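You operate a simulated robot arm through the tools that you are given. There is no shell and no other tool.

You run a simulated robot arm. Do the job below in one go: nothing can be reset, and whatever is moved stays where it is left.

TASK
Polish the water marks off the drainer, then stand the tall white mug there.
Fine: move the glass to the worktop over the washing machine and leave it there; use the yellow cloth and put it back. Set down upright: glass, tall mug. What is to be rubbed or washed off counts as gone when no trace of it is left.

Only the result counts: the job must be done as asked and must still hold three seconds after the hand-in. Knocking over, shifting, dropping, spilling or breaking anything else fails it. Flat cloth is picked up by pressing the open fingertips on it (5 to 10 N) and closing them slowly along it; thin cloth reads only 2 to 8 mm in the jaws.

THE ROBOT
A 6-joint arm with a two-finger parallel gripper, fixed in place. Base frame: the origin is on the floor under the middle of its stand, x ahead of it, y to its left, z up; the work surface is at about z = 910. Units: mm, degrees, N and s.
With the tool pointing down near the work surface it reaches from about 300 to 660 mm from the base axis. Its first joint turns from -115.0 to 115.0 degrees. Payload 3.43 kg.
The TCP is the grasp point between the finger pads, 34 mm short of the fingertips. In the tool frame z runs along the fingers and y along their closing line. Largest opening 128 mm; finger width 24, thickness 12; the body of the gripper, 48 by 130 mm, starts 96 mm behind the TCP.
Orientation is that of the tool frame in the base frame, as a unit quaternion [w, x, y, z]. With the fingers straight down and closing along the base's y, the tool's x points along the base's -x, its y along +y and its z along -z.

THE INTERFACE
- The arm moves only by the tool jog_arm. Its argument "increments" is a list of rows, each an object (a shift or turn left out is 0, a gripper value left out holds the last) with "angular": the turn, a rotation vector about the tool's x, y, z in units of 90 degrees (1.0 is 90 degrees), a list of three; "offset": the shift along the tool's x, y, z in units of 250 mm (1.0 is 250 mm), a list of three; "fingers": the finger opening in mm, from 0 to 128. In form: [{"angular": [rx, ry, rz], "offset": [x, y, z], "fingers": fingers}, ...]. A call has 1 to 20 rows; each row is the pose to reach, as a shift and turn from the pose commanded when the call began, along the tool's axes at that moment. A call with a number of a shift or a turn outside -1 to 1 is refused whole. Rows are played at 5 a second. More than 50 mm and 8.6 degrees between two rows, or a gripper value outside its range, and nothing of the call is played. A pose out of reach is approached as far as the arm can. The call stops where the force on the tool passes 40 N (or 10 N more than at its start, if that is more) or the arm is blocked; 0.2 s more then pass. Each finger travels about 153 mm/s and halts on what it meets, pressing with about 26 N; the grip force reading is that of the motor and also rises with nothing between the fingers. The clock runs only during rows and for 0.2 s after the last one: add rows that repeat a pose to give the fingers time. It gives the time, the measured TCP pose, the force on the tool (base axes), the opening and the grip force at its end, in the units of the frame above (readings bear some noise), with the torque about the TCP (base axes, N m) and any sound that the robot's microphone picked up.
- Cameras (640 x 400 px; columns grow to the right, rows downward): "scene" is fixed at [398.3, 498.2, 1664.8]; the picture's right is [-1.00, -0.05, 0.00], its down [-0.05, 0.96, -0.28] and it looks along [0.01, -0.28, -0.96] (base axes); focal length 338 px, centre (320, 200). "wrist" rides on the gripper at [76, -11, -160] in the tool frame; the picture's right is [0.15, 0.99, 0.00], its down [-0.88, 0.13, -0.46] and it looks along [-0.45, 0.07, 0.89] (tool axes); focal length 234 px, centre (320, 200). There is no depth. A picture from a camera that has moved, and an enlarged one, comes with that camera's place and axes in the base frame and with its lens. The place of the scene camera against the robot may be out by one fixed shift of up to 12 mm in any direction.
- get_image(camera): a new picture of that camera. No time passes.
- move_column(by): slides the trunk up (or, below 0, down) by that many mm; the arm rides with it, the base frame stays. It gives what a move gives, with no picture.
- close_up(camera, box): a new picture of the part [left, top, right, bottom] of that camera's present view, enlarged. No time passes.
- close_job(): hands the job in; it is judged then, once.

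Nothing tells you positions but the pictures and the camera data. Unless the task says otherwise, let go and move clear before handing in.

The tools are called after "Emit:" by a JSON object that holds its "api" and its "payload". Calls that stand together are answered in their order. jog_arm: Moves the arm, as the interface text tells. Its arguments: {"type":"object","properties":{"increments":{"type":"array","items":{"type":"object","properties":{"angular":{"type":"array","items":{"type":"number"}},"offset":{"type":"array","items":{"type":"number"}},"fingers":{"type":"number"}}}}},"required":["increments"]} The other tools are called the same way: move_column (by) moves the trunk up or down; get_image (camera) takes a picture; close_up (camera, box) takes an enlarged picture of a part of a camera's view; close_job () hands the job in.

At the start:

```text
clock: 0.0
tcp_pos: [240.7, 372.5, 1152.7]
orientation: [0.0, 0.0, 1.0, 0.0]
contact_force: [0.2, -0.1, -0.3]
torque: [0.01, 0.01, -0.02]
width: 128.0
grip_force: 0.0
trunk travel left (down, up): [-925.0, 65.0]
```

scene: 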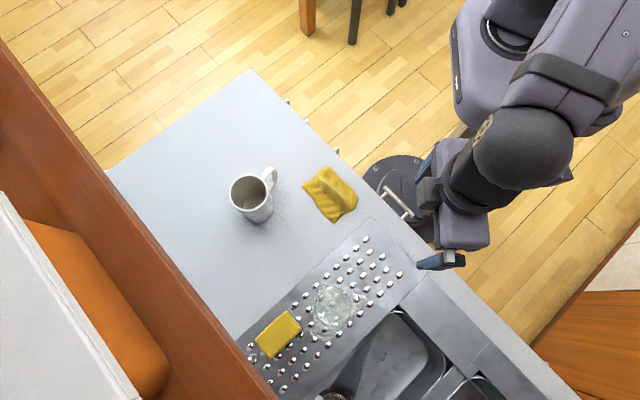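
wrist: 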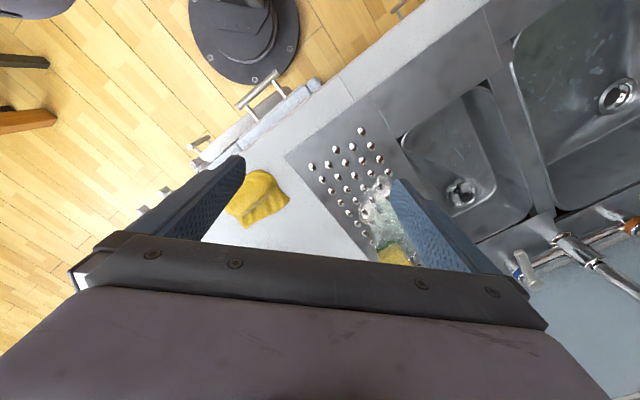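

The scene shows a worktop with a white mug and a yellow cloth, a perforated drainer with a glass and a yellow sponge on it, and a sink. I will take closer looks before I move anything.

Emit:
{"api": "close_up", "payload": {"camera": "scene", "box": [220, 220, 440, 400]}}

Emit:
{"api": "close_up", "payload": {"camera": "scene", "box": [200, 130, 400, 255]}}

Emit:
{"api": "close_up", "payload": {"camera": "wrist", "box": [200, 80, 520, 280]}}

```text
2.22 times, centred on (330, 310) of scene
camera zoom: at [398.3, 498.2, 1664.8], right [-1.0, -0.05, 0.0], down [-0.05, 0.96, -0.28], along [0.01, -0.28, -0.96], focal length 752 px, centre (298, -44)
```

zoom: 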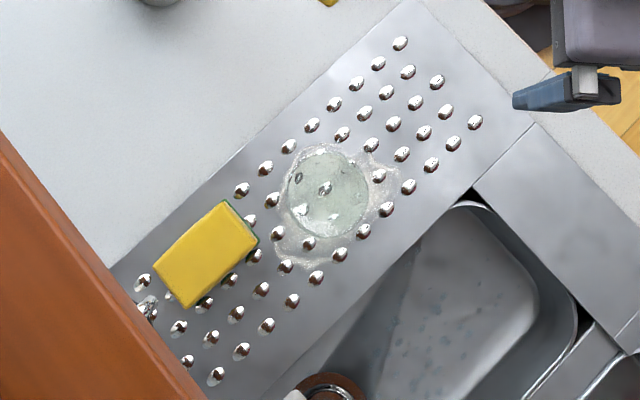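

```text
3.20 times, centred on (300, 192) of scene
camera zoom: at [398.3, 498.2, 1664.8], right [-1.0, -0.05, 0.0], down [-0.05, 0.96, -0.28], along [0.01, -0.28, -0.96], focal length 1082 px, centre (384, 224)
```

zoom: 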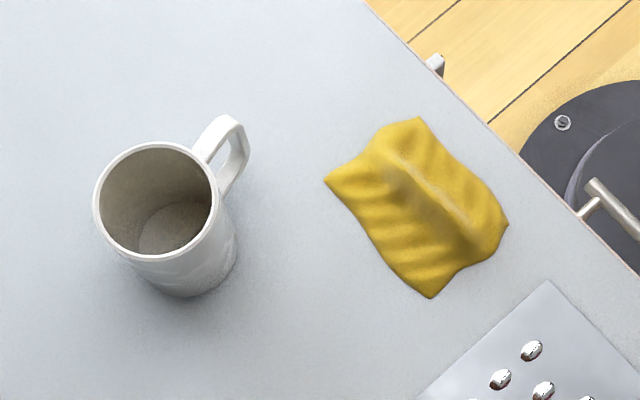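

```text
2.00 times, centred on (360, 180) of wrist
camera zoom: at [165.4, 360.7, 1312.0], right [-0.15, 0.99, 0.0], down [0.88, 0.13, 0.46], along [0.45, 0.07, -0.89], focal length 468 px, centre (240, 240)
```

zoom: 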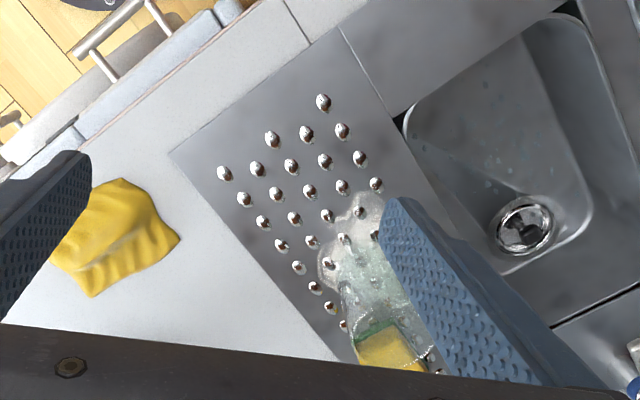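

The glass appears to stand on the water marks on the drainer, about 630 mm from the base. I will turn the wrist so its camera looks out over the counter.

Emit:
{"api": "jog_arm", "payload": {"increments": [{"angular": [0, 0, -0.085]}, {"angular": [0, 0, -0.17]}, {"angular": [0, 0, -0.255]}, {"angular": [0, 0, -0.34]}, {"angular": [0, 0, -0.425]}, {"angular": [0, 0, -0.51]}]}}

Emit:
{"api": "get_image", "payload": {"camera": "wrist"}}

Emit:
{"api": "get_image", "payload": {"camera": "scene"}}

```text
clock: 1.4
tcp_pos: [241.7, 371.4, 1152.0]
orientation: [-0.001, -0.391, 0.92, 0.0]
contact_force: [-0.5, -0.6, -0.4]
torque: [0.0, 0.0, -0.01]
width: 128.0
grip_force: 0.0
trunk travel left (down, up): [-925.0, 65.0]
```

```text
taken
camera wrist: at [196.7, 309.3, 1311.7], right [-0.81, 0.58, 0.0], down [0.52, 0.72, 0.46], along [0.26, 0.37, -0.89], focal length 234 px, centre (320, 200)
```

wrist: 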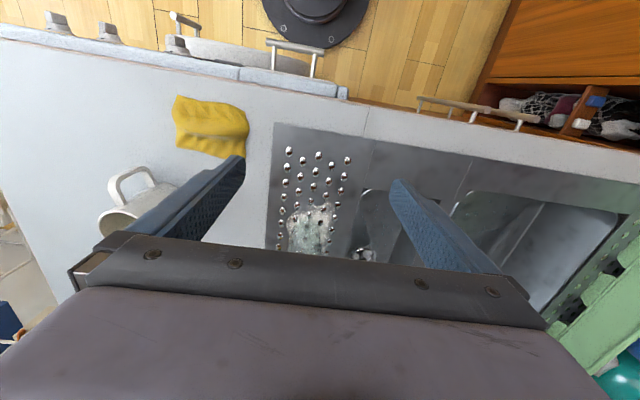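

```text
taken
```

scene: 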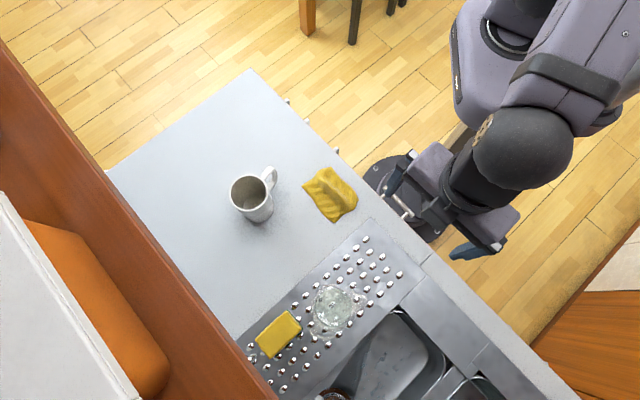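

The front edge left of the drainer shows appliance fronts with knobs and handles, so I will zoom in on them to find the washing machine.

Emit:
{"api": "close_up", "payload": {"camera": "wrist", "box": [0, 0, 360, 225]}}

Emit:
{"api": "close_up", "payload": {"camera": "wrist", "box": [260, 120, 420, 270]}}

Emit:
{"api": "close_up", "payload": {"camera": "scene", "box": [230, 60, 430, 200]}}

```text
1.78 times, centred on (180, 112) of wrist
camera zoom: at [196.7, 309.3, 1311.7], right [-0.81, 0.58, 0.0], down [0.52, 0.72, 0.46], along [0.26, 0.37, -0.89], focal length 416 px, centre (569, 356)
```

zoom: 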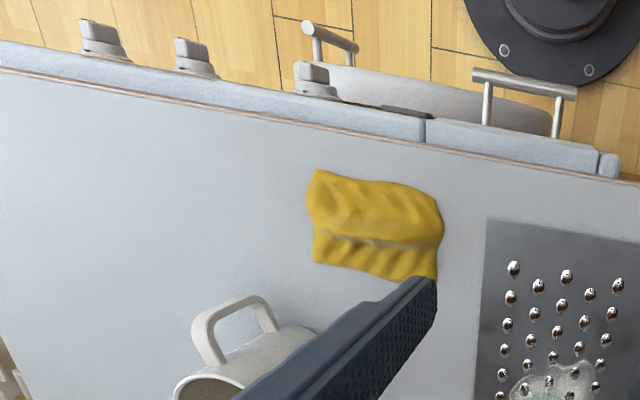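

```text
2.67 times, centred on (340, 195) of wrist
camera zoom: at [196.7, 309.3, 1311.7], right [-0.81, 0.58, 0.0], down [0.52, 0.72, 0.46], along [0.26, 0.37, -0.89], focal length 624 px, centre (267, 213)
```

zoom: 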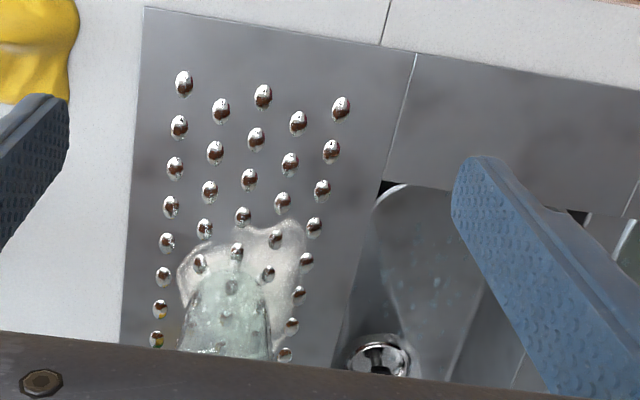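

```text
2.86 times, centred on (330, 130) of scene
camera zoom: at [398.3, 498.2, 1664.8], right [-1.0, -0.05, 0.0], down [-0.05, 0.96, -0.28], along [0.01, -0.28, -0.96], focal length 966 px, centre (291, 400)
```

zoom: 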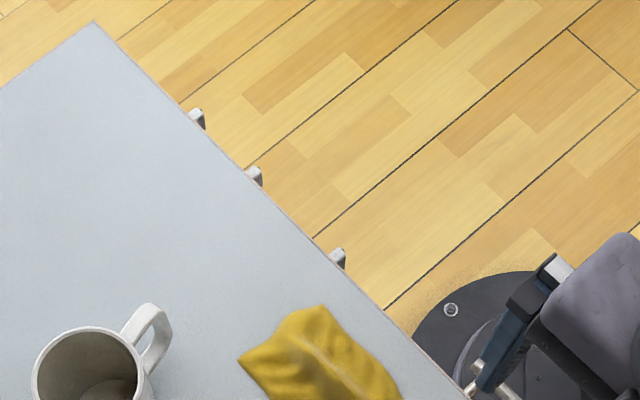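

The appliance under the left worktop looks like a washing machine, about 600 mm wide, with knobs, a drawer and a round door. I will move outward over the drainer at height to see the glass and the marks.

Emit:
{"api": "jog_arm", "payload": {"increments": [{"offset": [-0.16, 0, 0]}, {"offset": [-0.32, 0, 0]}, {"offset": [-0.48, 0, 0]}]}}

Emit:
{"api": "get_image", "payload": {"camera": "wrist"}}

Emit:
{"api": "get_image", "payload": {"camera": "scene"}}

```text
clock: 2.2
tcp_pos: [324.4, 457.7, 1150.3]
orientation: [-0.002, -0.39, 0.921, -0.001]
contact_force: [0.1, -0.3, 1.8]
torque: [-0.05, 0.03, -0.01]
width: 128.0
grip_force: 0.2
trunk travel left (down, up): [-925.0, 65.0]
```

```text
taken
camera wrist: at [280.5, 396.6, 1310.8], right [-0.81, 0.58, 0.0], down [0.52, 0.72, 0.45], along [0.26, 0.37, -0.89], focal length 234 px, centre (320, 200)
```

wrist: 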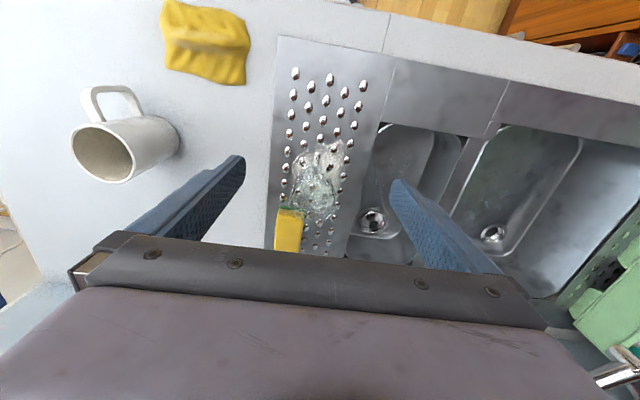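

```text
taken
```

scene: 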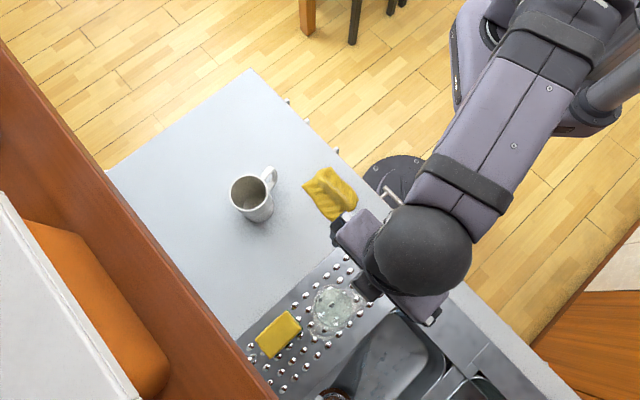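

Emit:
{"api": "close_up", "payload": {"camera": "wrist", "box": [255, 110, 385, 260]}}

Emit:
{"api": "close_up", "payload": {"camera": "scene", "box": [270, 250, 400, 370]}}

Emit:
{"api": "close_up", "payload": {"camera": "wrist", "box": [50, 0, 270, 200]}}

```text
2.67 times, centred on (320, 185) of wrist
camera zoom: at [280.5, 396.6, 1310.8], right [-0.81, 0.58, 0.0], down [0.52, 0.72, 0.45], along [0.26, 0.37, -0.89], focal length 624 px, centre (320, 240)
```

zoom: 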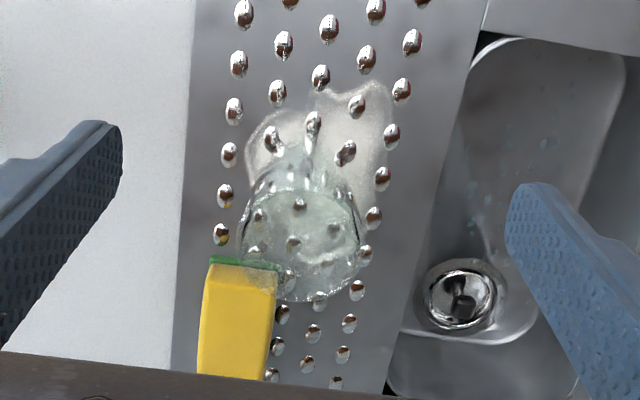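

```text
3.33 times, centred on (335, 310) of scene
camera zoom: at [398.3, 498.2, 1664.8], right [-1.0, -0.05, 0.0], down [-0.05, 0.96, -0.28], along [0.01, -0.28, -0.96], focal length 1127 px, centre (270, -167)
```

zoom: 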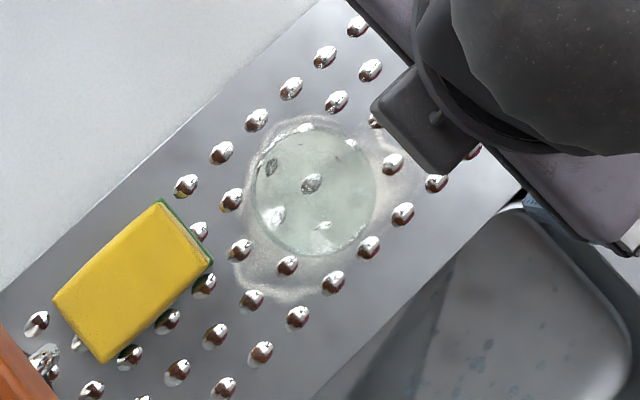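

```text
2.00 times, centred on (160, 100) of wrist
camera zoom: at [280.5, 396.6, 1310.8], right [-0.81, 0.58, 0.0], down [0.52, 0.72, 0.45], along [0.26, 0.37, -0.89], focal length 468 px, centre (640, 400)
```

zoom: 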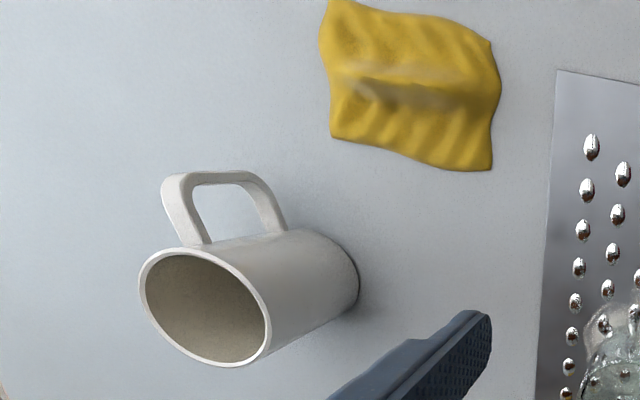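

From the two views, the glass stands upright with its centre near (376, 514). It is about 66 mm across and about 105 mm high, and the sponge lies just beyond it. I will move over the glass at a safe height and check the alignment.

Emit:
{"api": "jog_arm", "payload": {"increments": [{"offset": [-0.15, 0.004, 0]}, {"offset": [-0.3, 0.008, 0]}, {"offset": [-0.3, 0.008, 0]}]}}

Emit:
{"api": "get_image", "payload": {"camera": "wrist"}}

Emit:
{"api": "get_image", "payload": {"camera": "scene"}}

```text
clock: 3.0
tcp_pos: [365.0, 497.1, 1147.4]
orientation: [-0.001, -0.391, 0.921, -0.001]
contact_force: [-0.2, 1.3, 0.8]
torque: [-0.03, 0.0, 0.01]
width: 127.9
grip_force: 0.1
out of reach, approached as far as the arm can: row 2, 3
trunk travel left (down, up): [-925.0, 65.0]
```

```text
taken
camera wrist: at [320.9, 436.5, 1308.3], right [-0.81, 0.58, 0.0], down [0.52, 0.72, 0.45], along [0.26, 0.37, -0.89], focal length 234 px, centre (320, 200)
```

wrist: 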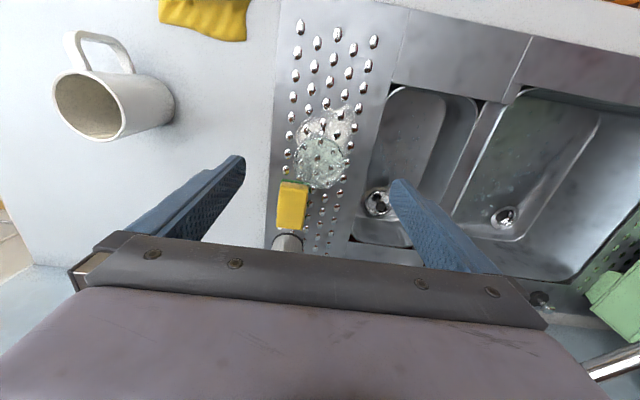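

```text
taken
```

scene: 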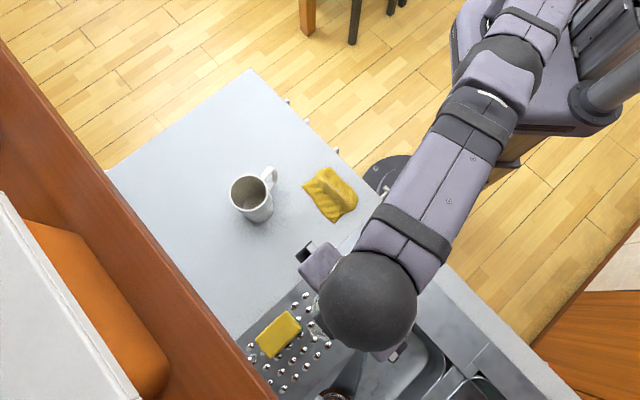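

The arm is at its reach limit at this height. There is also another object behind the sponge, so I will zoom in on it and on the glass.

Emit:
{"api": "close_up", "payload": {"camera": "wrist", "box": [250, 90, 390, 260]}}

Emit:
{"api": "close_up", "payload": {"camera": "wrist", "box": [20, 0, 270, 180]}}

```text
2.35 times, centred on (320, 175) of wrist
camera zoom: at [320.9, 436.5, 1308.3], right [-0.81, 0.58, 0.0], down [0.52, 0.72, 0.45], along [0.26, 0.37, -0.89], focal length 551 px, centre (320, 259)
```

zoom: 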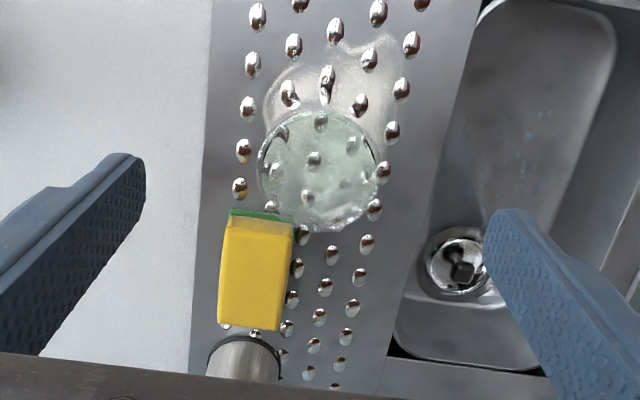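

```text
2.22 times, centred on (145, 90) of wrist
camera zoom: at [320.9, 436.5, 1308.3], right [-0.81, 0.58, 0.0], down [0.52, 0.72, 0.45], along [0.26, 0.37, -0.89], focal length 520 px, centre (709, 444)
```

zoom: 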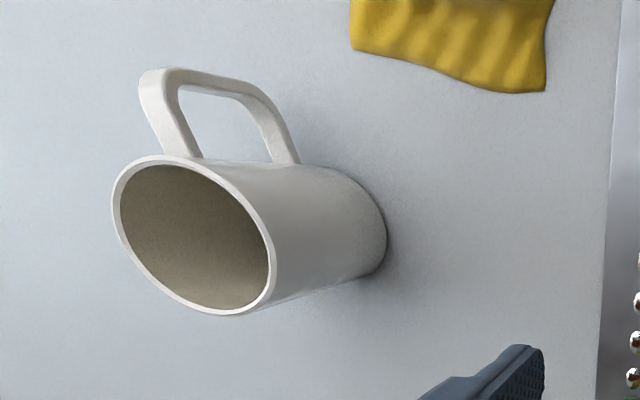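

The grey cylinder behind the sponge is not part of the job. I will descend part way, staying above the glass rim, to see whether the reach improves at lower height.

Emit:
{"api": "jog_arm", "payload": {"increments": [{"offset": [0, 0, 0.15]}, {"offset": [0, 0, 0.3]}, {"offset": [0, 0, 0.3]}]}}

Emit:
{"api": "get_image", "payload": {"camera": "wrist"}}

```text
clock: 3.8
tcp_pos: [363.4, 497.5, 1074.0]
orientation: [0.0, -0.39, 0.921, -0.001]
contact_force: [-0.9, -0.1, 0.3]
torque: [0.03, 0.0, 0.01]
width: 127.9
grip_force: 0.1
trunk travel left (down, up): [-925.0, 65.0]
```

```text
taken
camera wrist: at [318.8, 434.3, 1233.2], right [-0.81, 0.58, 0.0], down [0.52, 0.72, 0.46], along [0.27, 0.37, -0.89], focal length 234 px, centre (320, 200)
```

wrist: 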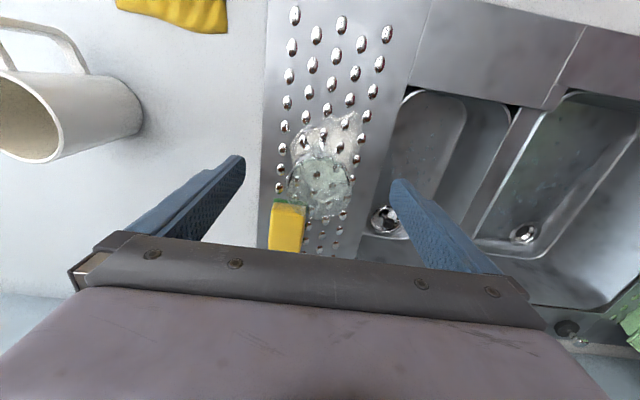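

The reach has improved here. I will shift outward about 22 mm to centre over the glass, still above its rim.

Emit:
{"api": "jog_arm", "payload": {"increments": [{"offset": [-0.044, 0.004, 0]}, {"offset": [-0.088, 0.008, 0]}, {"offset": [-0.088, 0.008, 0]}]}}

Emit:
{"api": "get_image", "payload": {"camera": "wrist"}}

Emit:
{"api": "close_up", "payload": {"camera": "wrist", "box": [230, 90, 410, 260]}}

```text
clock: 4.6
tcp_pos: [373.1, 507.4, 1072.5]
orientation: [0.0, -0.39, 0.921, 0.001]
contact_force: [0.5, -0.4, 0.0]
torque: [0.02, 0.03, -0.03]
width: 127.8
grip_force: 0.2
out of reach, approached as far as the arm can: row 2, 3
trunk travel left (down, up): [-925.0, 65.0]
```

```text
taken
camera wrist: at [329.9, 446.1, 1232.6], right [-0.81, 0.58, 0.0], down [0.52, 0.72, 0.46], along [0.27, 0.37, -0.89], focal length 234 px, centre (320, 200)
```

wrist: 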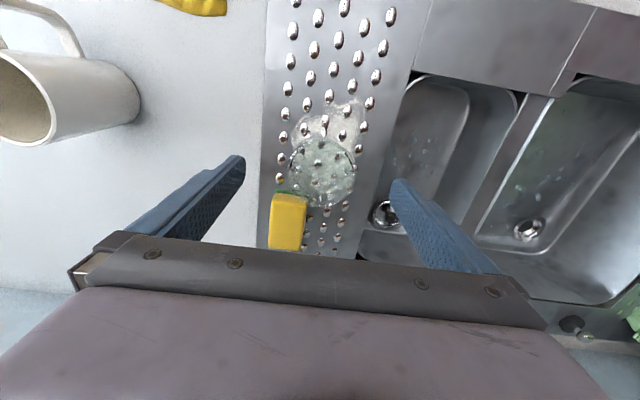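

```text
2.35 times, centred on (320, 175) of wrist
camera zoom: at [329.9, 446.1, 1232.6], right [-0.81, 0.58, 0.0], down [0.52, 0.72, 0.46], along [0.27, 0.37, -0.89], focal length 551 px, centre (320, 259)
```

zoom: 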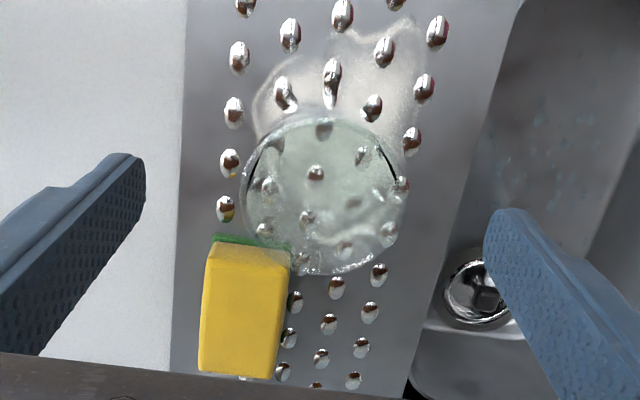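

The wrist view puts the rim centre at about 630 mm out along the arm's line, with its top near z = 1020. I will descend around the glass with the jaws fully open.

Emit:
{"api": "jog_arm", "payload": {"increments": [{"offset": [0, 0, 0.17]}, {"offset": [-0.024, 0.008, 0.17]}, {"offset": [-0.024, 0.008, 0.3]}, {"offset": [-0.024, 0.008, 0.42]}, {"offset": [-0.024, 0.008, 0.42]}]}}

Emit:
{"api": "get_image", "payload": {"camera": "wrist"}}

Emit:
{"api": "get_image", "payload": {"camera": "scene"}}

```text
clock: 5.8
tcp_pos: [376.1, 512.8, 966.4]
orientation: [0.001, -0.39, 0.921, 0.0]
contact_force: [0.9, 0.2, -0.3]
torque: [0.0, 0.02, 0.01]
width: 128.1
grip_force: 0.1
trunk travel left (down, up): [-925.0, 65.0]
```

```text
taken
camera wrist: at [332.3, 452.0, 1127.1], right [-0.81, 0.58, 0.0], down [0.52, 0.72, 0.46], along [0.27, 0.37, -0.89], focal length 234 px, centre (320, 200)
```

wrist: 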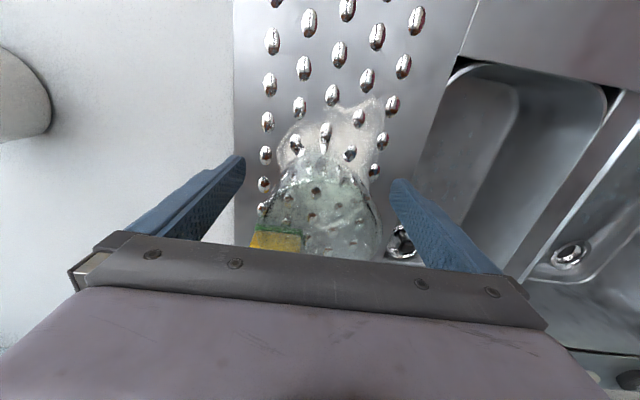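

```text
taken
```

scene: 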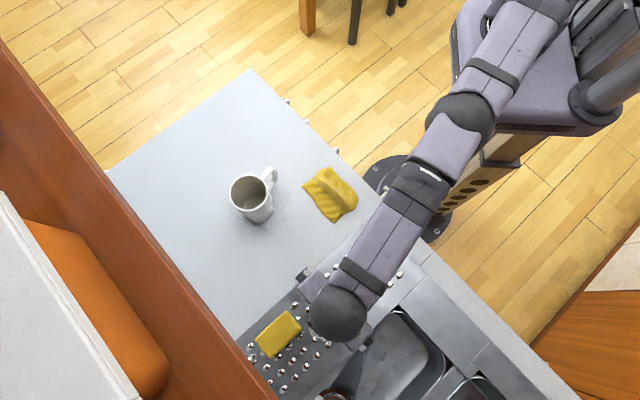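

The fingers straddle the glass evenly, so I will close on it gradually.

Emit:
{"api": "jog_arm", "payload": {"increments": [{"fingers": 90}, {"fingers": 76}, {"fingers": 70}, {"fingers": 64}, {"fingers": 58}, {"fingers": 52}, {"fingers": 46}, {"fingers": 46}, {"fingers": 46}]}}

Emit:
{"api": "get_image", "payload": {"camera": "wrist"}}

```text
clock: 7.8
tcp_pos: [375.9, 513.6, 965.6]
orientation: [0.001, -0.39, 0.921, 0.001]
contact_force: [1.3, -0.5, 0.3]
torque: [0.04, 0.04, 0.0]
width: 71.6
grip_force: 25.4
trunk travel left (down, up): [-925.0, 65.0]
```

```text
taken
camera wrist: at [332.4, 452.0, 1127.4], right [-0.81, 0.58, 0.0], down [0.52, 0.72, 0.46], along [0.27, 0.37, -0.89], focal length 234 px, centre (320, 200)
```

wrist: 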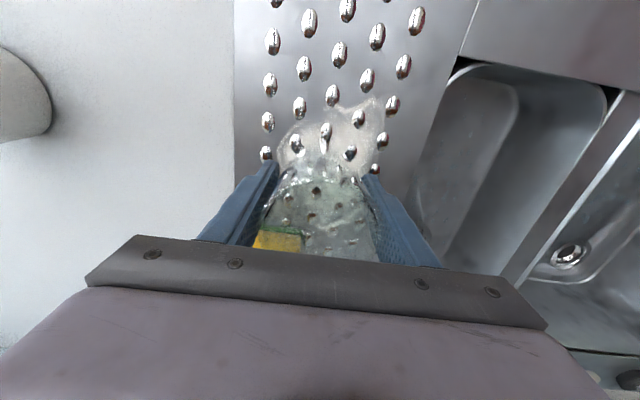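

The glass is held at 71.6 mm with a 25 N grip. I will lift it straight up, draw it back, and carry it left over the worktop.

Emit:
{"api": "jog_arm", "payload": {"increments": [{"offset": [0, 0, -0.06]}, {"offset": [0, 0, -0.16]}, {"offset": [0.06, 0, -0.26]}, {"offset": [0.16, 0, -0.34]}, {"offset": [0.28, 0, -0.36]}, {"offset": [0.4, 0, -0.36]}, {"offset": [0.52, 0, -0.36]}, {"offset": [0.64, 0, -0.36]}, {"offset": [0.68, -0.1, -0.36]}, {"offset": [0.68, -0.22, -0.36]}, {"offset": [0.68, -0.34, -0.36]}, {"offset": [0.68, -0.46, -0.36]}, {"offset": [0.68, -0.58, -0.36]}, {"offset": [0.68, -0.7, -0.36]}, {"offset": [0.68, -0.78, -0.36]}, {"offset": [0.68, -0.78, -0.36]}]}}

Emit:
{"api": "get_image", "payload": {"camera": "wrist"}}

Emit:
{"api": "get_image", "payload": {"camera": "scene"}}

```text
clock: 11.2
tcp_pos: [400.6, 256.0, 1057.9]
orientation: [0.0, -0.39, 0.921, 0.0]
contact_force: [-0.3, 0.2, -2.6]
torque: [0.02, 0.01, 0.0]
width: 71.4
grip_force: 26.2
trunk travel left (down, up): [-925.0, 65.0]
```

```text
taken
camera wrist: at [355.4, 194.2, 1217.7], right [-0.81, 0.58, 0.0], down [0.52, 0.72, 0.46], along [0.27, 0.37, -0.89], focal length 234 px, centre (320, 200)
```

wrist: 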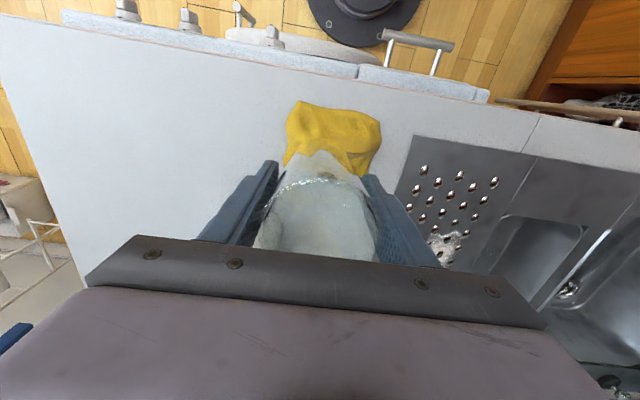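

```text
taken
```

scene: 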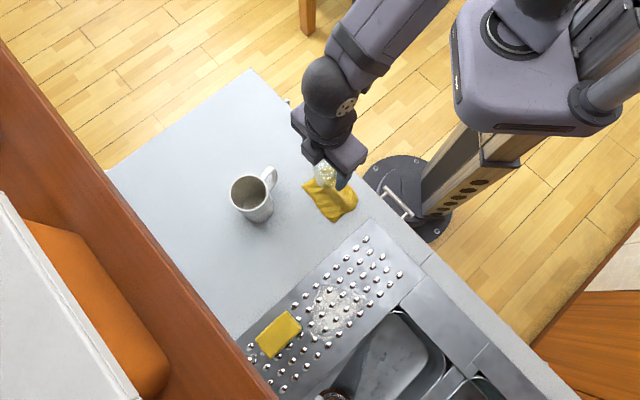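

The glass is held securely and the marks on the drainer are now visible. I will carry it further left and lower it close to the worktop.

Emit:
{"api": "jog_arm", "payload": {"increments": [{"offset": [0, -0.12, 0]}, {"offset": [0, -0.24, 0]}, {"offset": [0, -0.36, 0]}, {"offset": [0, -0.48, 0]}, {"offset": [0, -0.6, 0]}, {"offset": [0, -0.6, 0.1]}, {"offset": [0, -0.6, 0.2]}, {"offset": [0, -0.6, 0.28]}, {"offset": [0, -0.6, 0.33]}, {"offset": [0, -0.6, 0.33]}]}}

Emit:
{"api": "get_image", "payload": {"camera": "wrist"}}

Emit:
{"api": "get_image", "payload": {"camera": "scene"}}

```text
clock: 13.4
tcp_pos: [506.1, 152.8, 974.5]
orientation: [-0.001, -0.391, 0.921, 0.0]
contact_force: [-0.4, -0.7, -2.1]
torque: [-0.02, -0.01, 0.01]
width: 71.7
grip_force: 26.2
trunk travel left (down, up): [-925.0, 65.0]
```

```text
taken
camera wrist: at [461.9, 91.1, 1134.2], right [-0.81, 0.58, 0.0], down [0.52, 0.72, 0.46], along [0.27, 0.37, -0.89], focal length 234 px, centre (320, 200)
```

wrist: 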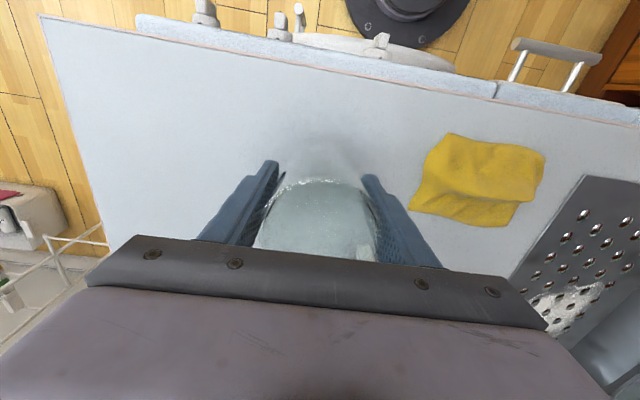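

```text
taken
```

scene: 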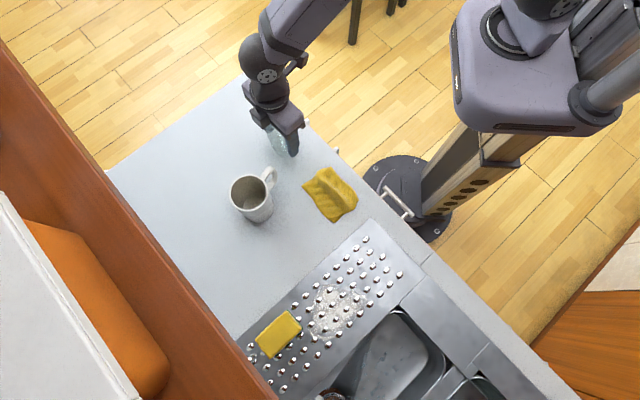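

The wrist view shows the washing machine directly under this part of the worktop. I will lower the glass slowly until it touches.

Emit:
{"api": "jog_arm", "payload": {"increments": [{"offset": [0, 0, 0.008]}, {"offset": [0, 0, 0.016]}, {"offset": [0, 0, 0.024]}, {"offset": [0, 0, 0.024]}]}}

```text
clock: 14.4
tcp_pos: [507.4, 153.4, 968.0]
orientation: [0.0, -0.39, 0.921, 0.001]
contact_force: [-0.3, -0.3, -3.1]
torque: [-0.02, 0.02, -0.01]
width: 71.6
grip_force: 26.0
trunk travel left (down, up): [-925.0, 65.0]
```

Emit:
{"api": "jog_arm", "payload": {"increments": [{"offset": [0, 0, 0.004]}, {"offset": [0, 0, 0.008]}, {"offset": [0, 0, 0.012]}, {"offset": [0, 0, 0.012]}]}}

```text
clock: 15.4
tcp_pos: [506.1, 152.0, 964.8]
orientation: [0.0, -0.39, 0.921, 0.0]
contact_force: [0.0, 0.1, -2.9]
torque: [0.01, -0.01, -0.01]
width: 71.7
grip_force: 26.4
trunk travel left (down, up): [-925.0, 65.0]
```

Emit:
{"api": "jog_arm", "payload": {"increments": [{"offset": [0, 0, 0.004]}, {"offset": [0, 0, 0.008]}, {"offset": [0, 0, 0.008]}]}}

```text
clock: 16.2
tcp_pos: [506.8, 152.8, 965.0]
orientation: [0.0, -0.391, 0.921, 0.0]
contact_force: [-0.8, 0.0, 0.7]
torque: [0.07, 0.05, 0.0]
width: 71.6
grip_force: 25.9
trunk travel left (down, up): [-925.0, 65.0]
```

The upward force shows the glass has touched down. I will open the jaws slowly and rise clear.

Emit:
{"api": "jog_arm", "payload": {"increments": [{"fingers": 74}, {"fingers": 80}, {"fingers": 95}, {"fingers": 115}, {"fingers": 128}, {"fingers": 128}]}}

Emit:
{"api": "jog_arm", "payload": {"increments": [{"offset": [0, 0, -0.1]}, {"offset": [0, 0, -0.25]}, {"offset": [0, 0, -0.42]}, {"offset": [0, 0, -0.6]}, {"offset": [0, 0, -0.6]}]}}

Emit:
{"api": "get_image", "payload": {"camera": "wrist"}}

Emit:
{"api": "get_image", "payload": {"camera": "scene"}}

```text
clock: 17.6
tcp_pos: [506.7, 152.0, 962.9]
orientation: [0.0, -0.39, 0.921, 0.0]
contact_force: [0.7, 0.0, -0.2]
torque: [-0.01, -0.02, 0.0]
width: 128.1
grip_force: 0.1
trunk travel left (down, up): [-925.0, 65.0]
```

```text
clock: 18.8
tcp_pos: [507.9, 152.8, 1113.1]
orientation: [-0.001, -0.39, 0.921, -0.001]
contact_force: [-0.3, -0.2, -0.4]
torque: [-0.01, 0.0, -0.02]
width: 128.0
grip_force: 0.0
trunk travel left (down, up): [-925.0, 65.0]
```

```text
taken
camera wrist: at [463.9, 91.2, 1272.7], right [-0.81, 0.58, 0.0], down [0.52, 0.72, 0.45], along [0.26, 0.37, -0.89], focal length 234 px, centre (320, 200)
```

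wrist: 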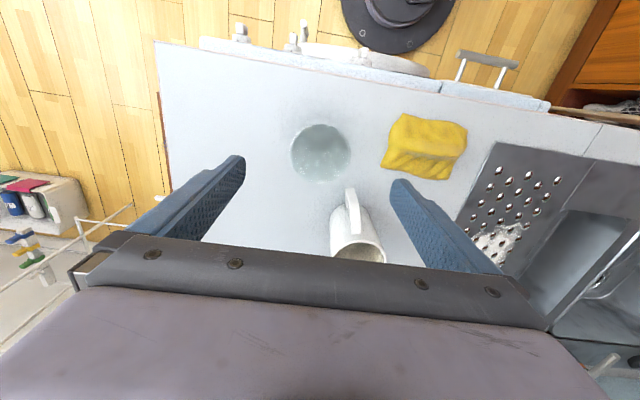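

```text
taken
```

scene: 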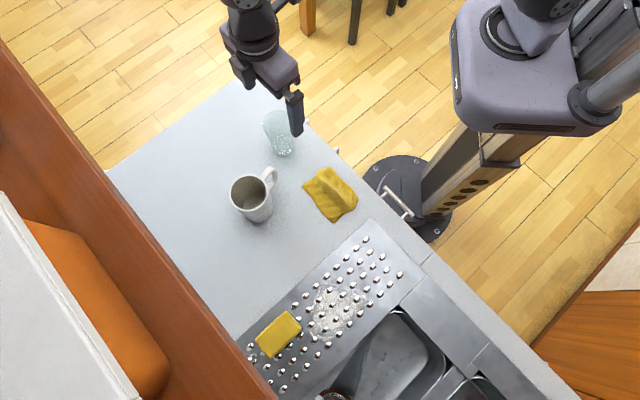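

The glass stands upright on the worktop. Next I will zoom in on the cloth and the marks.

Emit:
{"api": "close_up", "payload": {"camera": "wrist", "box": [360, 90, 500, 200]}}

Emit:
{"api": "close_up", "payload": {"camera": "scene", "box": [270, 250, 400, 370]}}

Emit:
{"api": "close_up", "payload": {"camera": "scene", "box": [290, 150, 370, 230]}}

```text
3.64 times, centred on (430, 145) of wrist
camera zoom: at [463.9, 91.2, 1272.7], right [-0.81, 0.58, 0.0], down [0.52, 0.72, 0.45], along [0.26, 0.37, -0.89], focal length 852 px, centre (-80, 400)
```

zoom: 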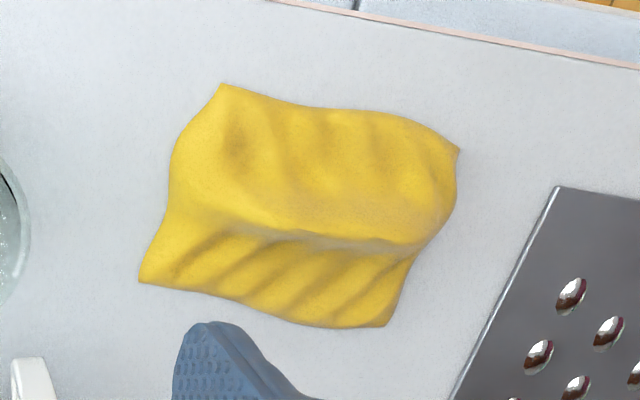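

```text
3.33 times, centred on (335, 310) of scene
camera zoom: at [398.3, 498.2, 1664.8], right [-1.0, -0.05, 0.0], down [-0.05, 0.96, -0.28], along [0.01, -0.28, -0.96], focal length 1127 px, centre (270, -167)
```

zoom: 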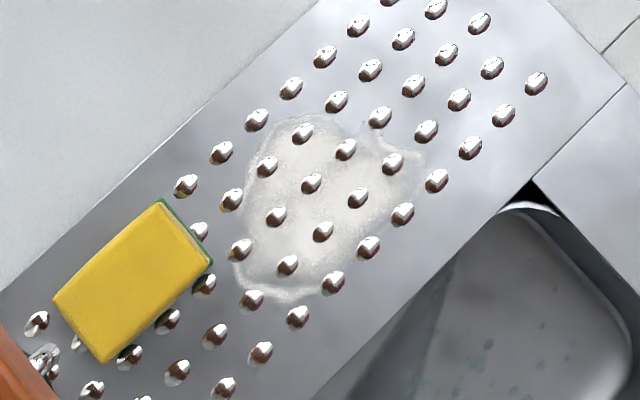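

```text
5.00 times, centred on (330, 190) of scene
camera zoom: at [398.3, 498.2, 1664.8], right [-1.0, -0.05, 0.0], down [-0.05, 0.96, -0.28], along [0.01, -0.28, -0.96], focal length 1691 px, centre (270, 250)
```

zoom: 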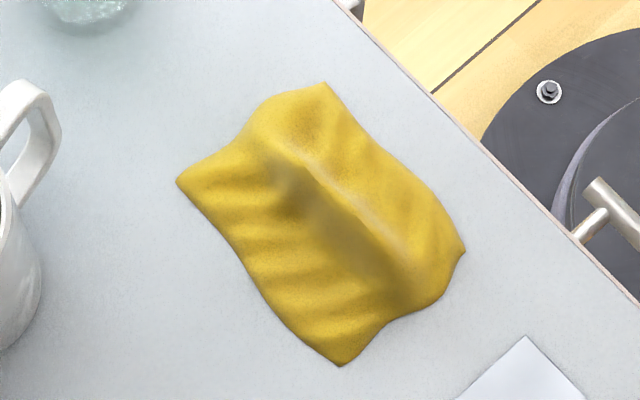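

The mark blob is roughly 140 by 90 mm, and its far end lies near the sponge. The cloth has a ridge running along the counter, so I will move over it and turn the jaws to close across the ridge.

Emit:
{"api": "jog_arm", "payload": {"increments": [{"offset": [0.002, 0.06, 0], "angular": [0, 0, -0.09]}, {"offset": [0.004, 0.12, 0], "angular": [0, 0, -0.18]}, {"offset": [0.006, 0.18, 0], "angular": [0, 0, -0.27]}, {"offset": [0.008, 0.24, 0], "angular": [0, 0, -0.36]}, {"offset": [0.01, 0.3, 0], "angular": [0, 0, -0.45]}, {"offset": [0.012, 0.36, 0], "angular": [0, 0, -0.54]}, {"offset": [0.014, 0.42, 0], "angular": [0, 0, -0.63]}, {"offset": [0.016, 0.48, 0], "angular": [0, 0, -0.72]}, {"offset": [0.018, 0.54, 0], "angular": [0, 0, -0.81]}, {"offset": [0.02, 0.6, 0], "angular": [0, 0, -0.9]}, {"offset": [0.02, 0.66, 0], "angular": [0, 0, -0.99]}, {"offset": [0.02, 0.66, 0], "angular": [0, 0, -1.0]}]}}

Emit:
{"api": "get_image", "payload": {"camera": "wrist"}}

Emit:
{"api": "get_image", "payload": {"camera": "scene"}}

```text
clock: 21.4
tcp_pos: [386.1, 263.5, 1114.8]
orientation: [0.001, 0.927, -0.375, 0.0]
contact_force: [0.2, 0.1, -0.5]
torque: [0.01, -0.04, 0.0]
width: 128.2
grip_force: 0.0
trunk travel left (down, up): [-925.0, 65.0]
```

```text
taken
camera wrist: at [447.5, 219.3, 1274.1], right [-0.58, -0.81, 0.0], down [-0.72, 0.52, 0.46], along [-0.37, 0.27, -0.89], focal length 234 px, centre (320, 200)
```

wrist: 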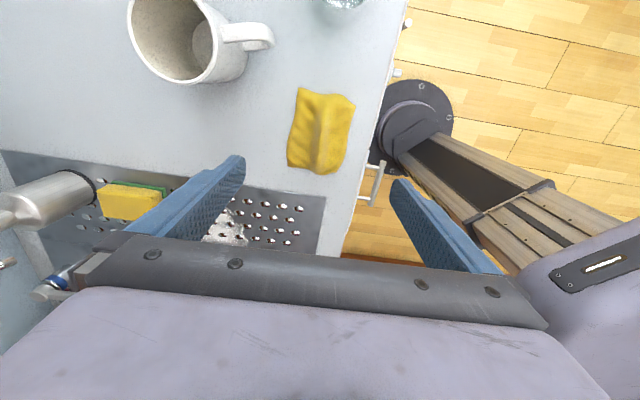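

```text
taken
```

scene: 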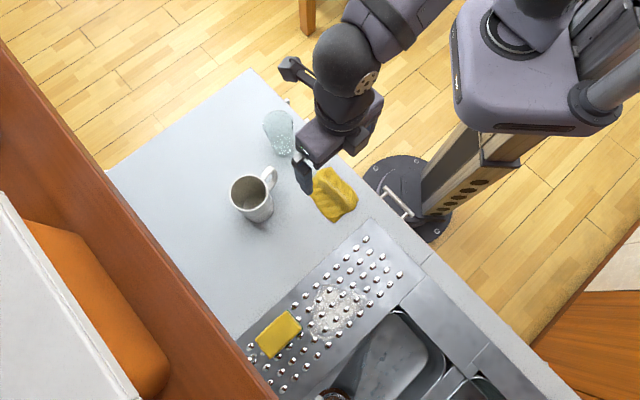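

The jaws now close across the ridge. I will zoom in to place the cloth precisely.

Emit:
{"api": "close_up", "payload": {"camera": "wrist", "box": [260, 70, 400, 190]}}

```text
3.33 times, centred on (330, 130) of wrist
camera zoom: at [447.5, 219.3, 1274.1], right [-0.58, -0.81, 0.0], down [-0.72, 0.52, 0.46], along [-0.37, 0.27, -0.89], focal length 781 px, centre (287, 433)
```

zoom: 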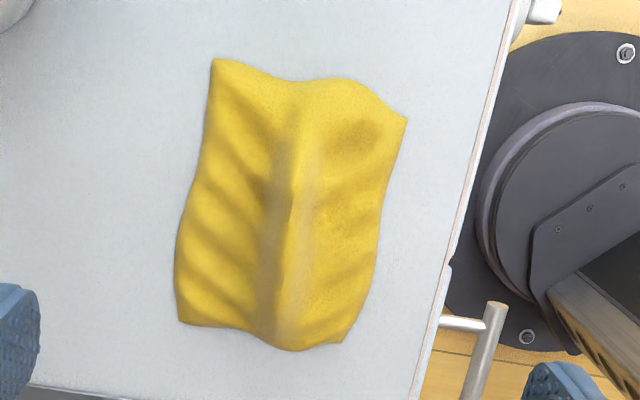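

The ridge runs right under the TCP at about n = 457. I will narrow the jaws to 52 mm and come down over it.

Emit:
{"api": "jog_arm", "payload": {"increments": [{"offset": [0, 0, 0.15], "fingers": 52}, {"offset": [0, 0, 0.3]}, {"offset": [0, 0, 0.45]}, {"offset": [0, 0, 0.56]}, {"offset": [0, 0, 0.6]}, {"offset": [0, 0, 0.6]}]}}

Emit:
{"api": "get_image", "payload": {"camera": "wrist"}}

Emit:
{"api": "get_image", "payload": {"camera": "scene"}}

```text
clock: 22.8
tcp_pos: [382.6, 264.5, 962.8]
orientation: [0.0, 0.927, -0.376, 0.0]
contact_force: [-0.3, 0.0, 0.3]
torque: [0.0, 0.02, 0.01]
width: 52.1
grip_force: 0.1
trunk travel left (down, up): [-925.0, 65.0]
```

```text
taken
camera wrist: at [446.1, 218.8, 1123.7], right [-0.58, -0.81, 0.0], down [-0.72, 0.52, 0.46], along [-0.37, 0.27, -0.89], focal length 234 px, centre (320, 200)
```

wrist: 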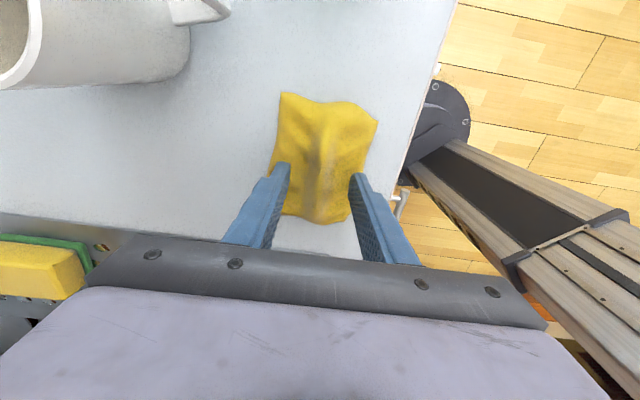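

```text
taken
```

scene: 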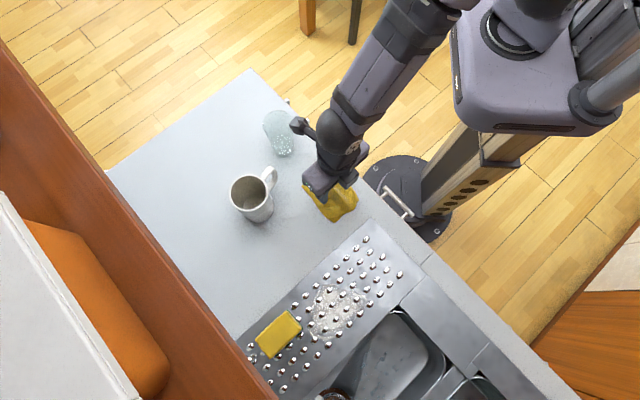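

Both fingertips sit over the cloth on either side of the ridge. I will narrow the jaws slightly and press down gently.

Emit:
{"api": "jog_arm", "payload": {"increments": [{"offset": [0, 0, 0.012], "fingers": 46}, {"offset": [0, 0, 0.024]}, {"offset": [0, 0, 0.036]}, {"offset": [0, 0, 0.036]}]}}

```text
clock: 23.8
tcp_pos: [385.1, 262.6, 955.4]
orientation: [0.001, 0.927, -0.375, -0.001]
contact_force: [-0.7, -0.8, 0.0]
torque: [-0.01, 0.02, 0.01]
width: 46.0
grip_force: 0.0
trunk travel left (down, up): [-925.0, 65.0]
```

Emit:
{"api": "jog_arm", "payload": {"increments": [{"offset": [0, 0, 0.006]}, {"offset": [0, 0, 0.012]}, {"offset": [0, 0, 0.018]}, {"offset": [0, 0, 0.018]}]}}

```text
clock: 24.8
tcp_pos: [385.0, 264.0, 950.7]
orientation: [0.0, 0.927, -0.375, 0.0]
contact_force: [1.4, 0.2, 7.1]
torque: [-0.07, 0.06, 0.02]
width: 46.1
grip_force: 0.0
trunk travel left (down, up): [-925.0, 65.0]
```

The contact force is 7 N, inside the 5 to 10 N window. I will close slowly along the cloth.

Emit:
{"api": "jog_arm", "payload": {"increments": [{"fingers": 44}, {"fingers": 42}, {"fingers": 40}, {"fingers": 38}, {"fingers": 36}, {"fingers": 34}, {"fingers": 32}, {"fingers": 30}, {"fingers": 28}, {"fingers": 26}]}}

Emit:
{"api": "get_image", "payload": {"camera": "wrist"}}

```text
clock: 27.0
tcp_pos: [382.9, 262.5, 950.6]
orientation: [-0.001, 0.927, -0.375, 0.001]
contact_force: [-2.0, -2.4, 14.6]
torque: [-0.18, 0.11, -0.04]
width: 32.3
grip_force: 5.4
trunk travel left (down, up): [-925.0, 65.0]
```

```text
taken
camera wrist: at [445.9, 218.5, 1111.0], right [-0.58, -0.81, 0.0], down [-0.72, 0.52, 0.46], along [-0.37, 0.27, -0.89], focal length 234 px, centre (320, 200)
```

wrist: 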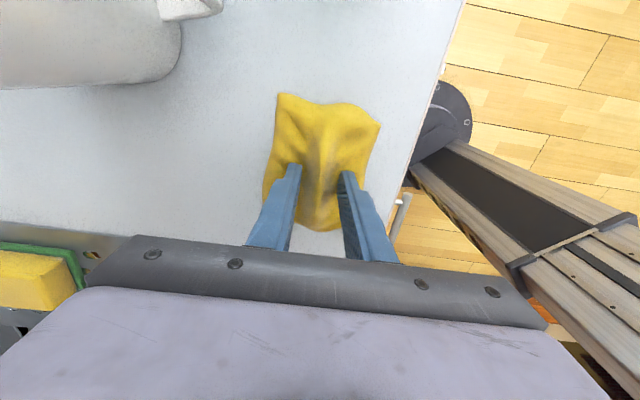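

The force has risen to 14.6 N as the fingers climb the ridge. I will ease up about 2 mm and keep closing slowly.

Emit:
{"api": "jog_arm", "payload": {"increments": [{"offset": [0, 0, -0.006], "fingers": 26}, {"offset": [0, 0, -0.008], "fingers": 24}, {"offset": [0, 0, -0.008], "fingers": 22}, {"offset": [0, 0, -0.008], "fingers": 20}, {"offset": [0, 0, -0.008], "fingers": 18}, {"offset": [0, 0, -0.008], "fingers": 16}]}}

Emit:
{"api": "get_image", "payload": {"camera": "wrist"}}

```text
clock: 28.4
tcp_pos: [384.5, 263.0, 951.9]
orientation: [0.001, 0.927, -0.376, -0.001]
contact_force: [0.3, 0.9, 0.0]
torque: [-0.02, 0.03, 0.0]
width: 23.9
grip_force: 25.9
trunk travel left (down, up): [-925.0, 65.0]
```

```text
taken
camera wrist: at [447.2, 219.2, 1112.7], right [-0.58, -0.81, 0.0], down [-0.72, 0.52, 0.46], along [-0.37, 0.27, -0.89], focal length 234 px, centre (320, 200)
```

wrist: 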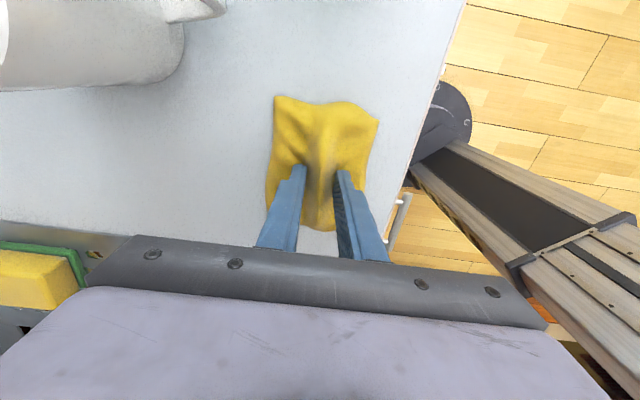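

The jaws meet resistance at about 24 mm with full grip force. I will command a full close and see whether it holds.

Emit:
{"api": "jog_arm", "payload": {"increments": [{"fingers": 12}, {"fingers": 8}, {"fingers": 4}, {"fingers": 2}, {"fingers": 2}]}}

Emit:
{"api": "jog_arm", "payload": {"increments": [{"offset": [0, 0, -0.02]}, {"offset": [0, 0, -0.04]}, {"offset": [0, 0, -0.08]}, {"offset": [0, 0, -0.08]}]}}

Emit:
{"api": "get_image", "payload": {"camera": "wrist"}}

Emit:
{"api": "get_image", "payload": {"camera": "scene"}}

```text
clock: 29.6
tcp_pos: [384.3, 263.7, 952.1]
orientation: [0.0, 0.927, -0.376, 0.0]
contact_force: [-0.1, 0.1, 0.8]
torque: [-0.02, 0.0, 0.02]
width: 24.1
grip_force: 26.3
trunk travel left (down, up): [-925.0, 65.0]
```

```text
clock: 30.6
tcp_pos: [383.8, 264.3, 974.1]
orientation: [0.001, 0.927, -0.376, 0.001]
contact_force: [0.3, 1.1, -0.8]
torque: [-0.01, 0.01, -0.03]
width: 24.1
grip_force: 24.9
trunk travel left (down, up): [-925.0, 65.0]
```

```text
taken
camera wrist: at [447.3, 219.7, 1133.3], right [-0.58, -0.81, 0.0], down [-0.72, 0.52, 0.46], along [-0.37, 0.27, -0.89], focal length 234 px, centre (320, 200)
```

wrist: 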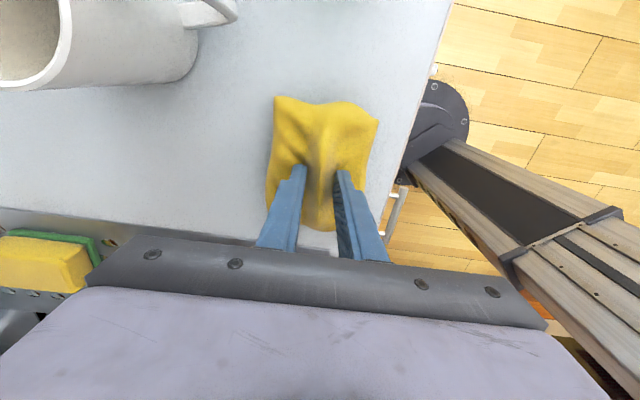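

```text
taken
```

scene: 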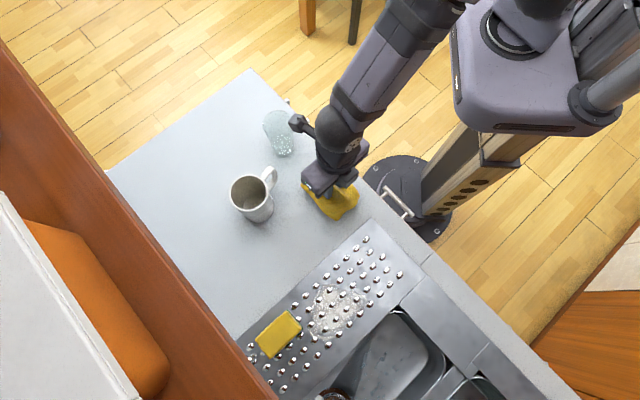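

The cloth has lifted with the gripper, held by its ridge at 24 mm. I will raise it further and look at its shape.

Emit:
{"api": "jog_arm", "payload": {"increments": [{"offset": [0, 0, -0.1]}, {"offset": [0, 0, -0.2]}, {"offset": [0, 0, -0.3]}, {"offset": [0, 0, -0.3]}]}}

Emit:
{"api": "close_up", "payload": {"camera": "scene", "box": [270, 100, 400, 240]}}

Emit:
{"api": "close_up", "payload": {"camera": "wrist", "box": [240, 70, 400, 260]}}

```text
clock: 31.6
tcp_pos: [384.6, 263.3, 1047.2]
orientation: [-0.001, 0.927, -0.376, 0.0]
contact_force: [-0.4, 0.5, -0.3]
torque: [-0.02, 0.01, -0.01]
width: 24.1
grip_force: 26.2
trunk travel left (down, up): [-925.0, 65.0]
```

```text
2.86 times, centred on (335, 170) of scene
camera zoom: at [398.3, 498.2, 1664.8], right [-1.0, -0.05, 0.0], down [-0.05, 0.96, -0.28], along [0.01, -0.28, -0.96], focal length 966 px, centre (277, 286)
```

zoom: 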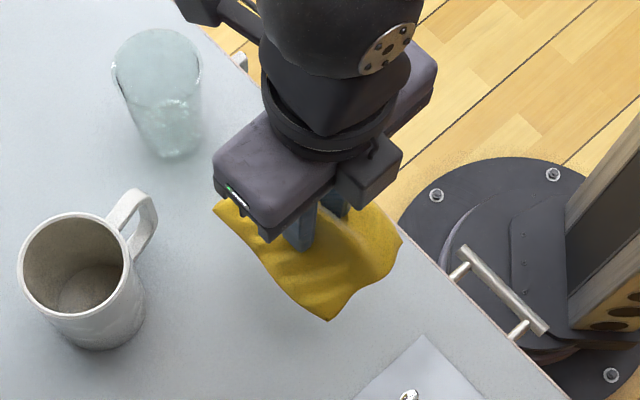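

```text
2.11 times, centred on (320, 165) of wrist
camera zoom: at [448.2, 219.2, 1208.5], right [-0.58, -0.81, 0.0], down [-0.72, 0.52, 0.46], along [-0.37, 0.27, -0.89], focal length 493 px, centre (320, 274)
```

zoom: 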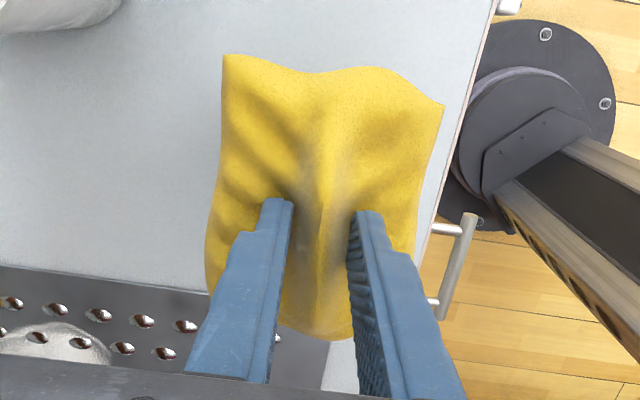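

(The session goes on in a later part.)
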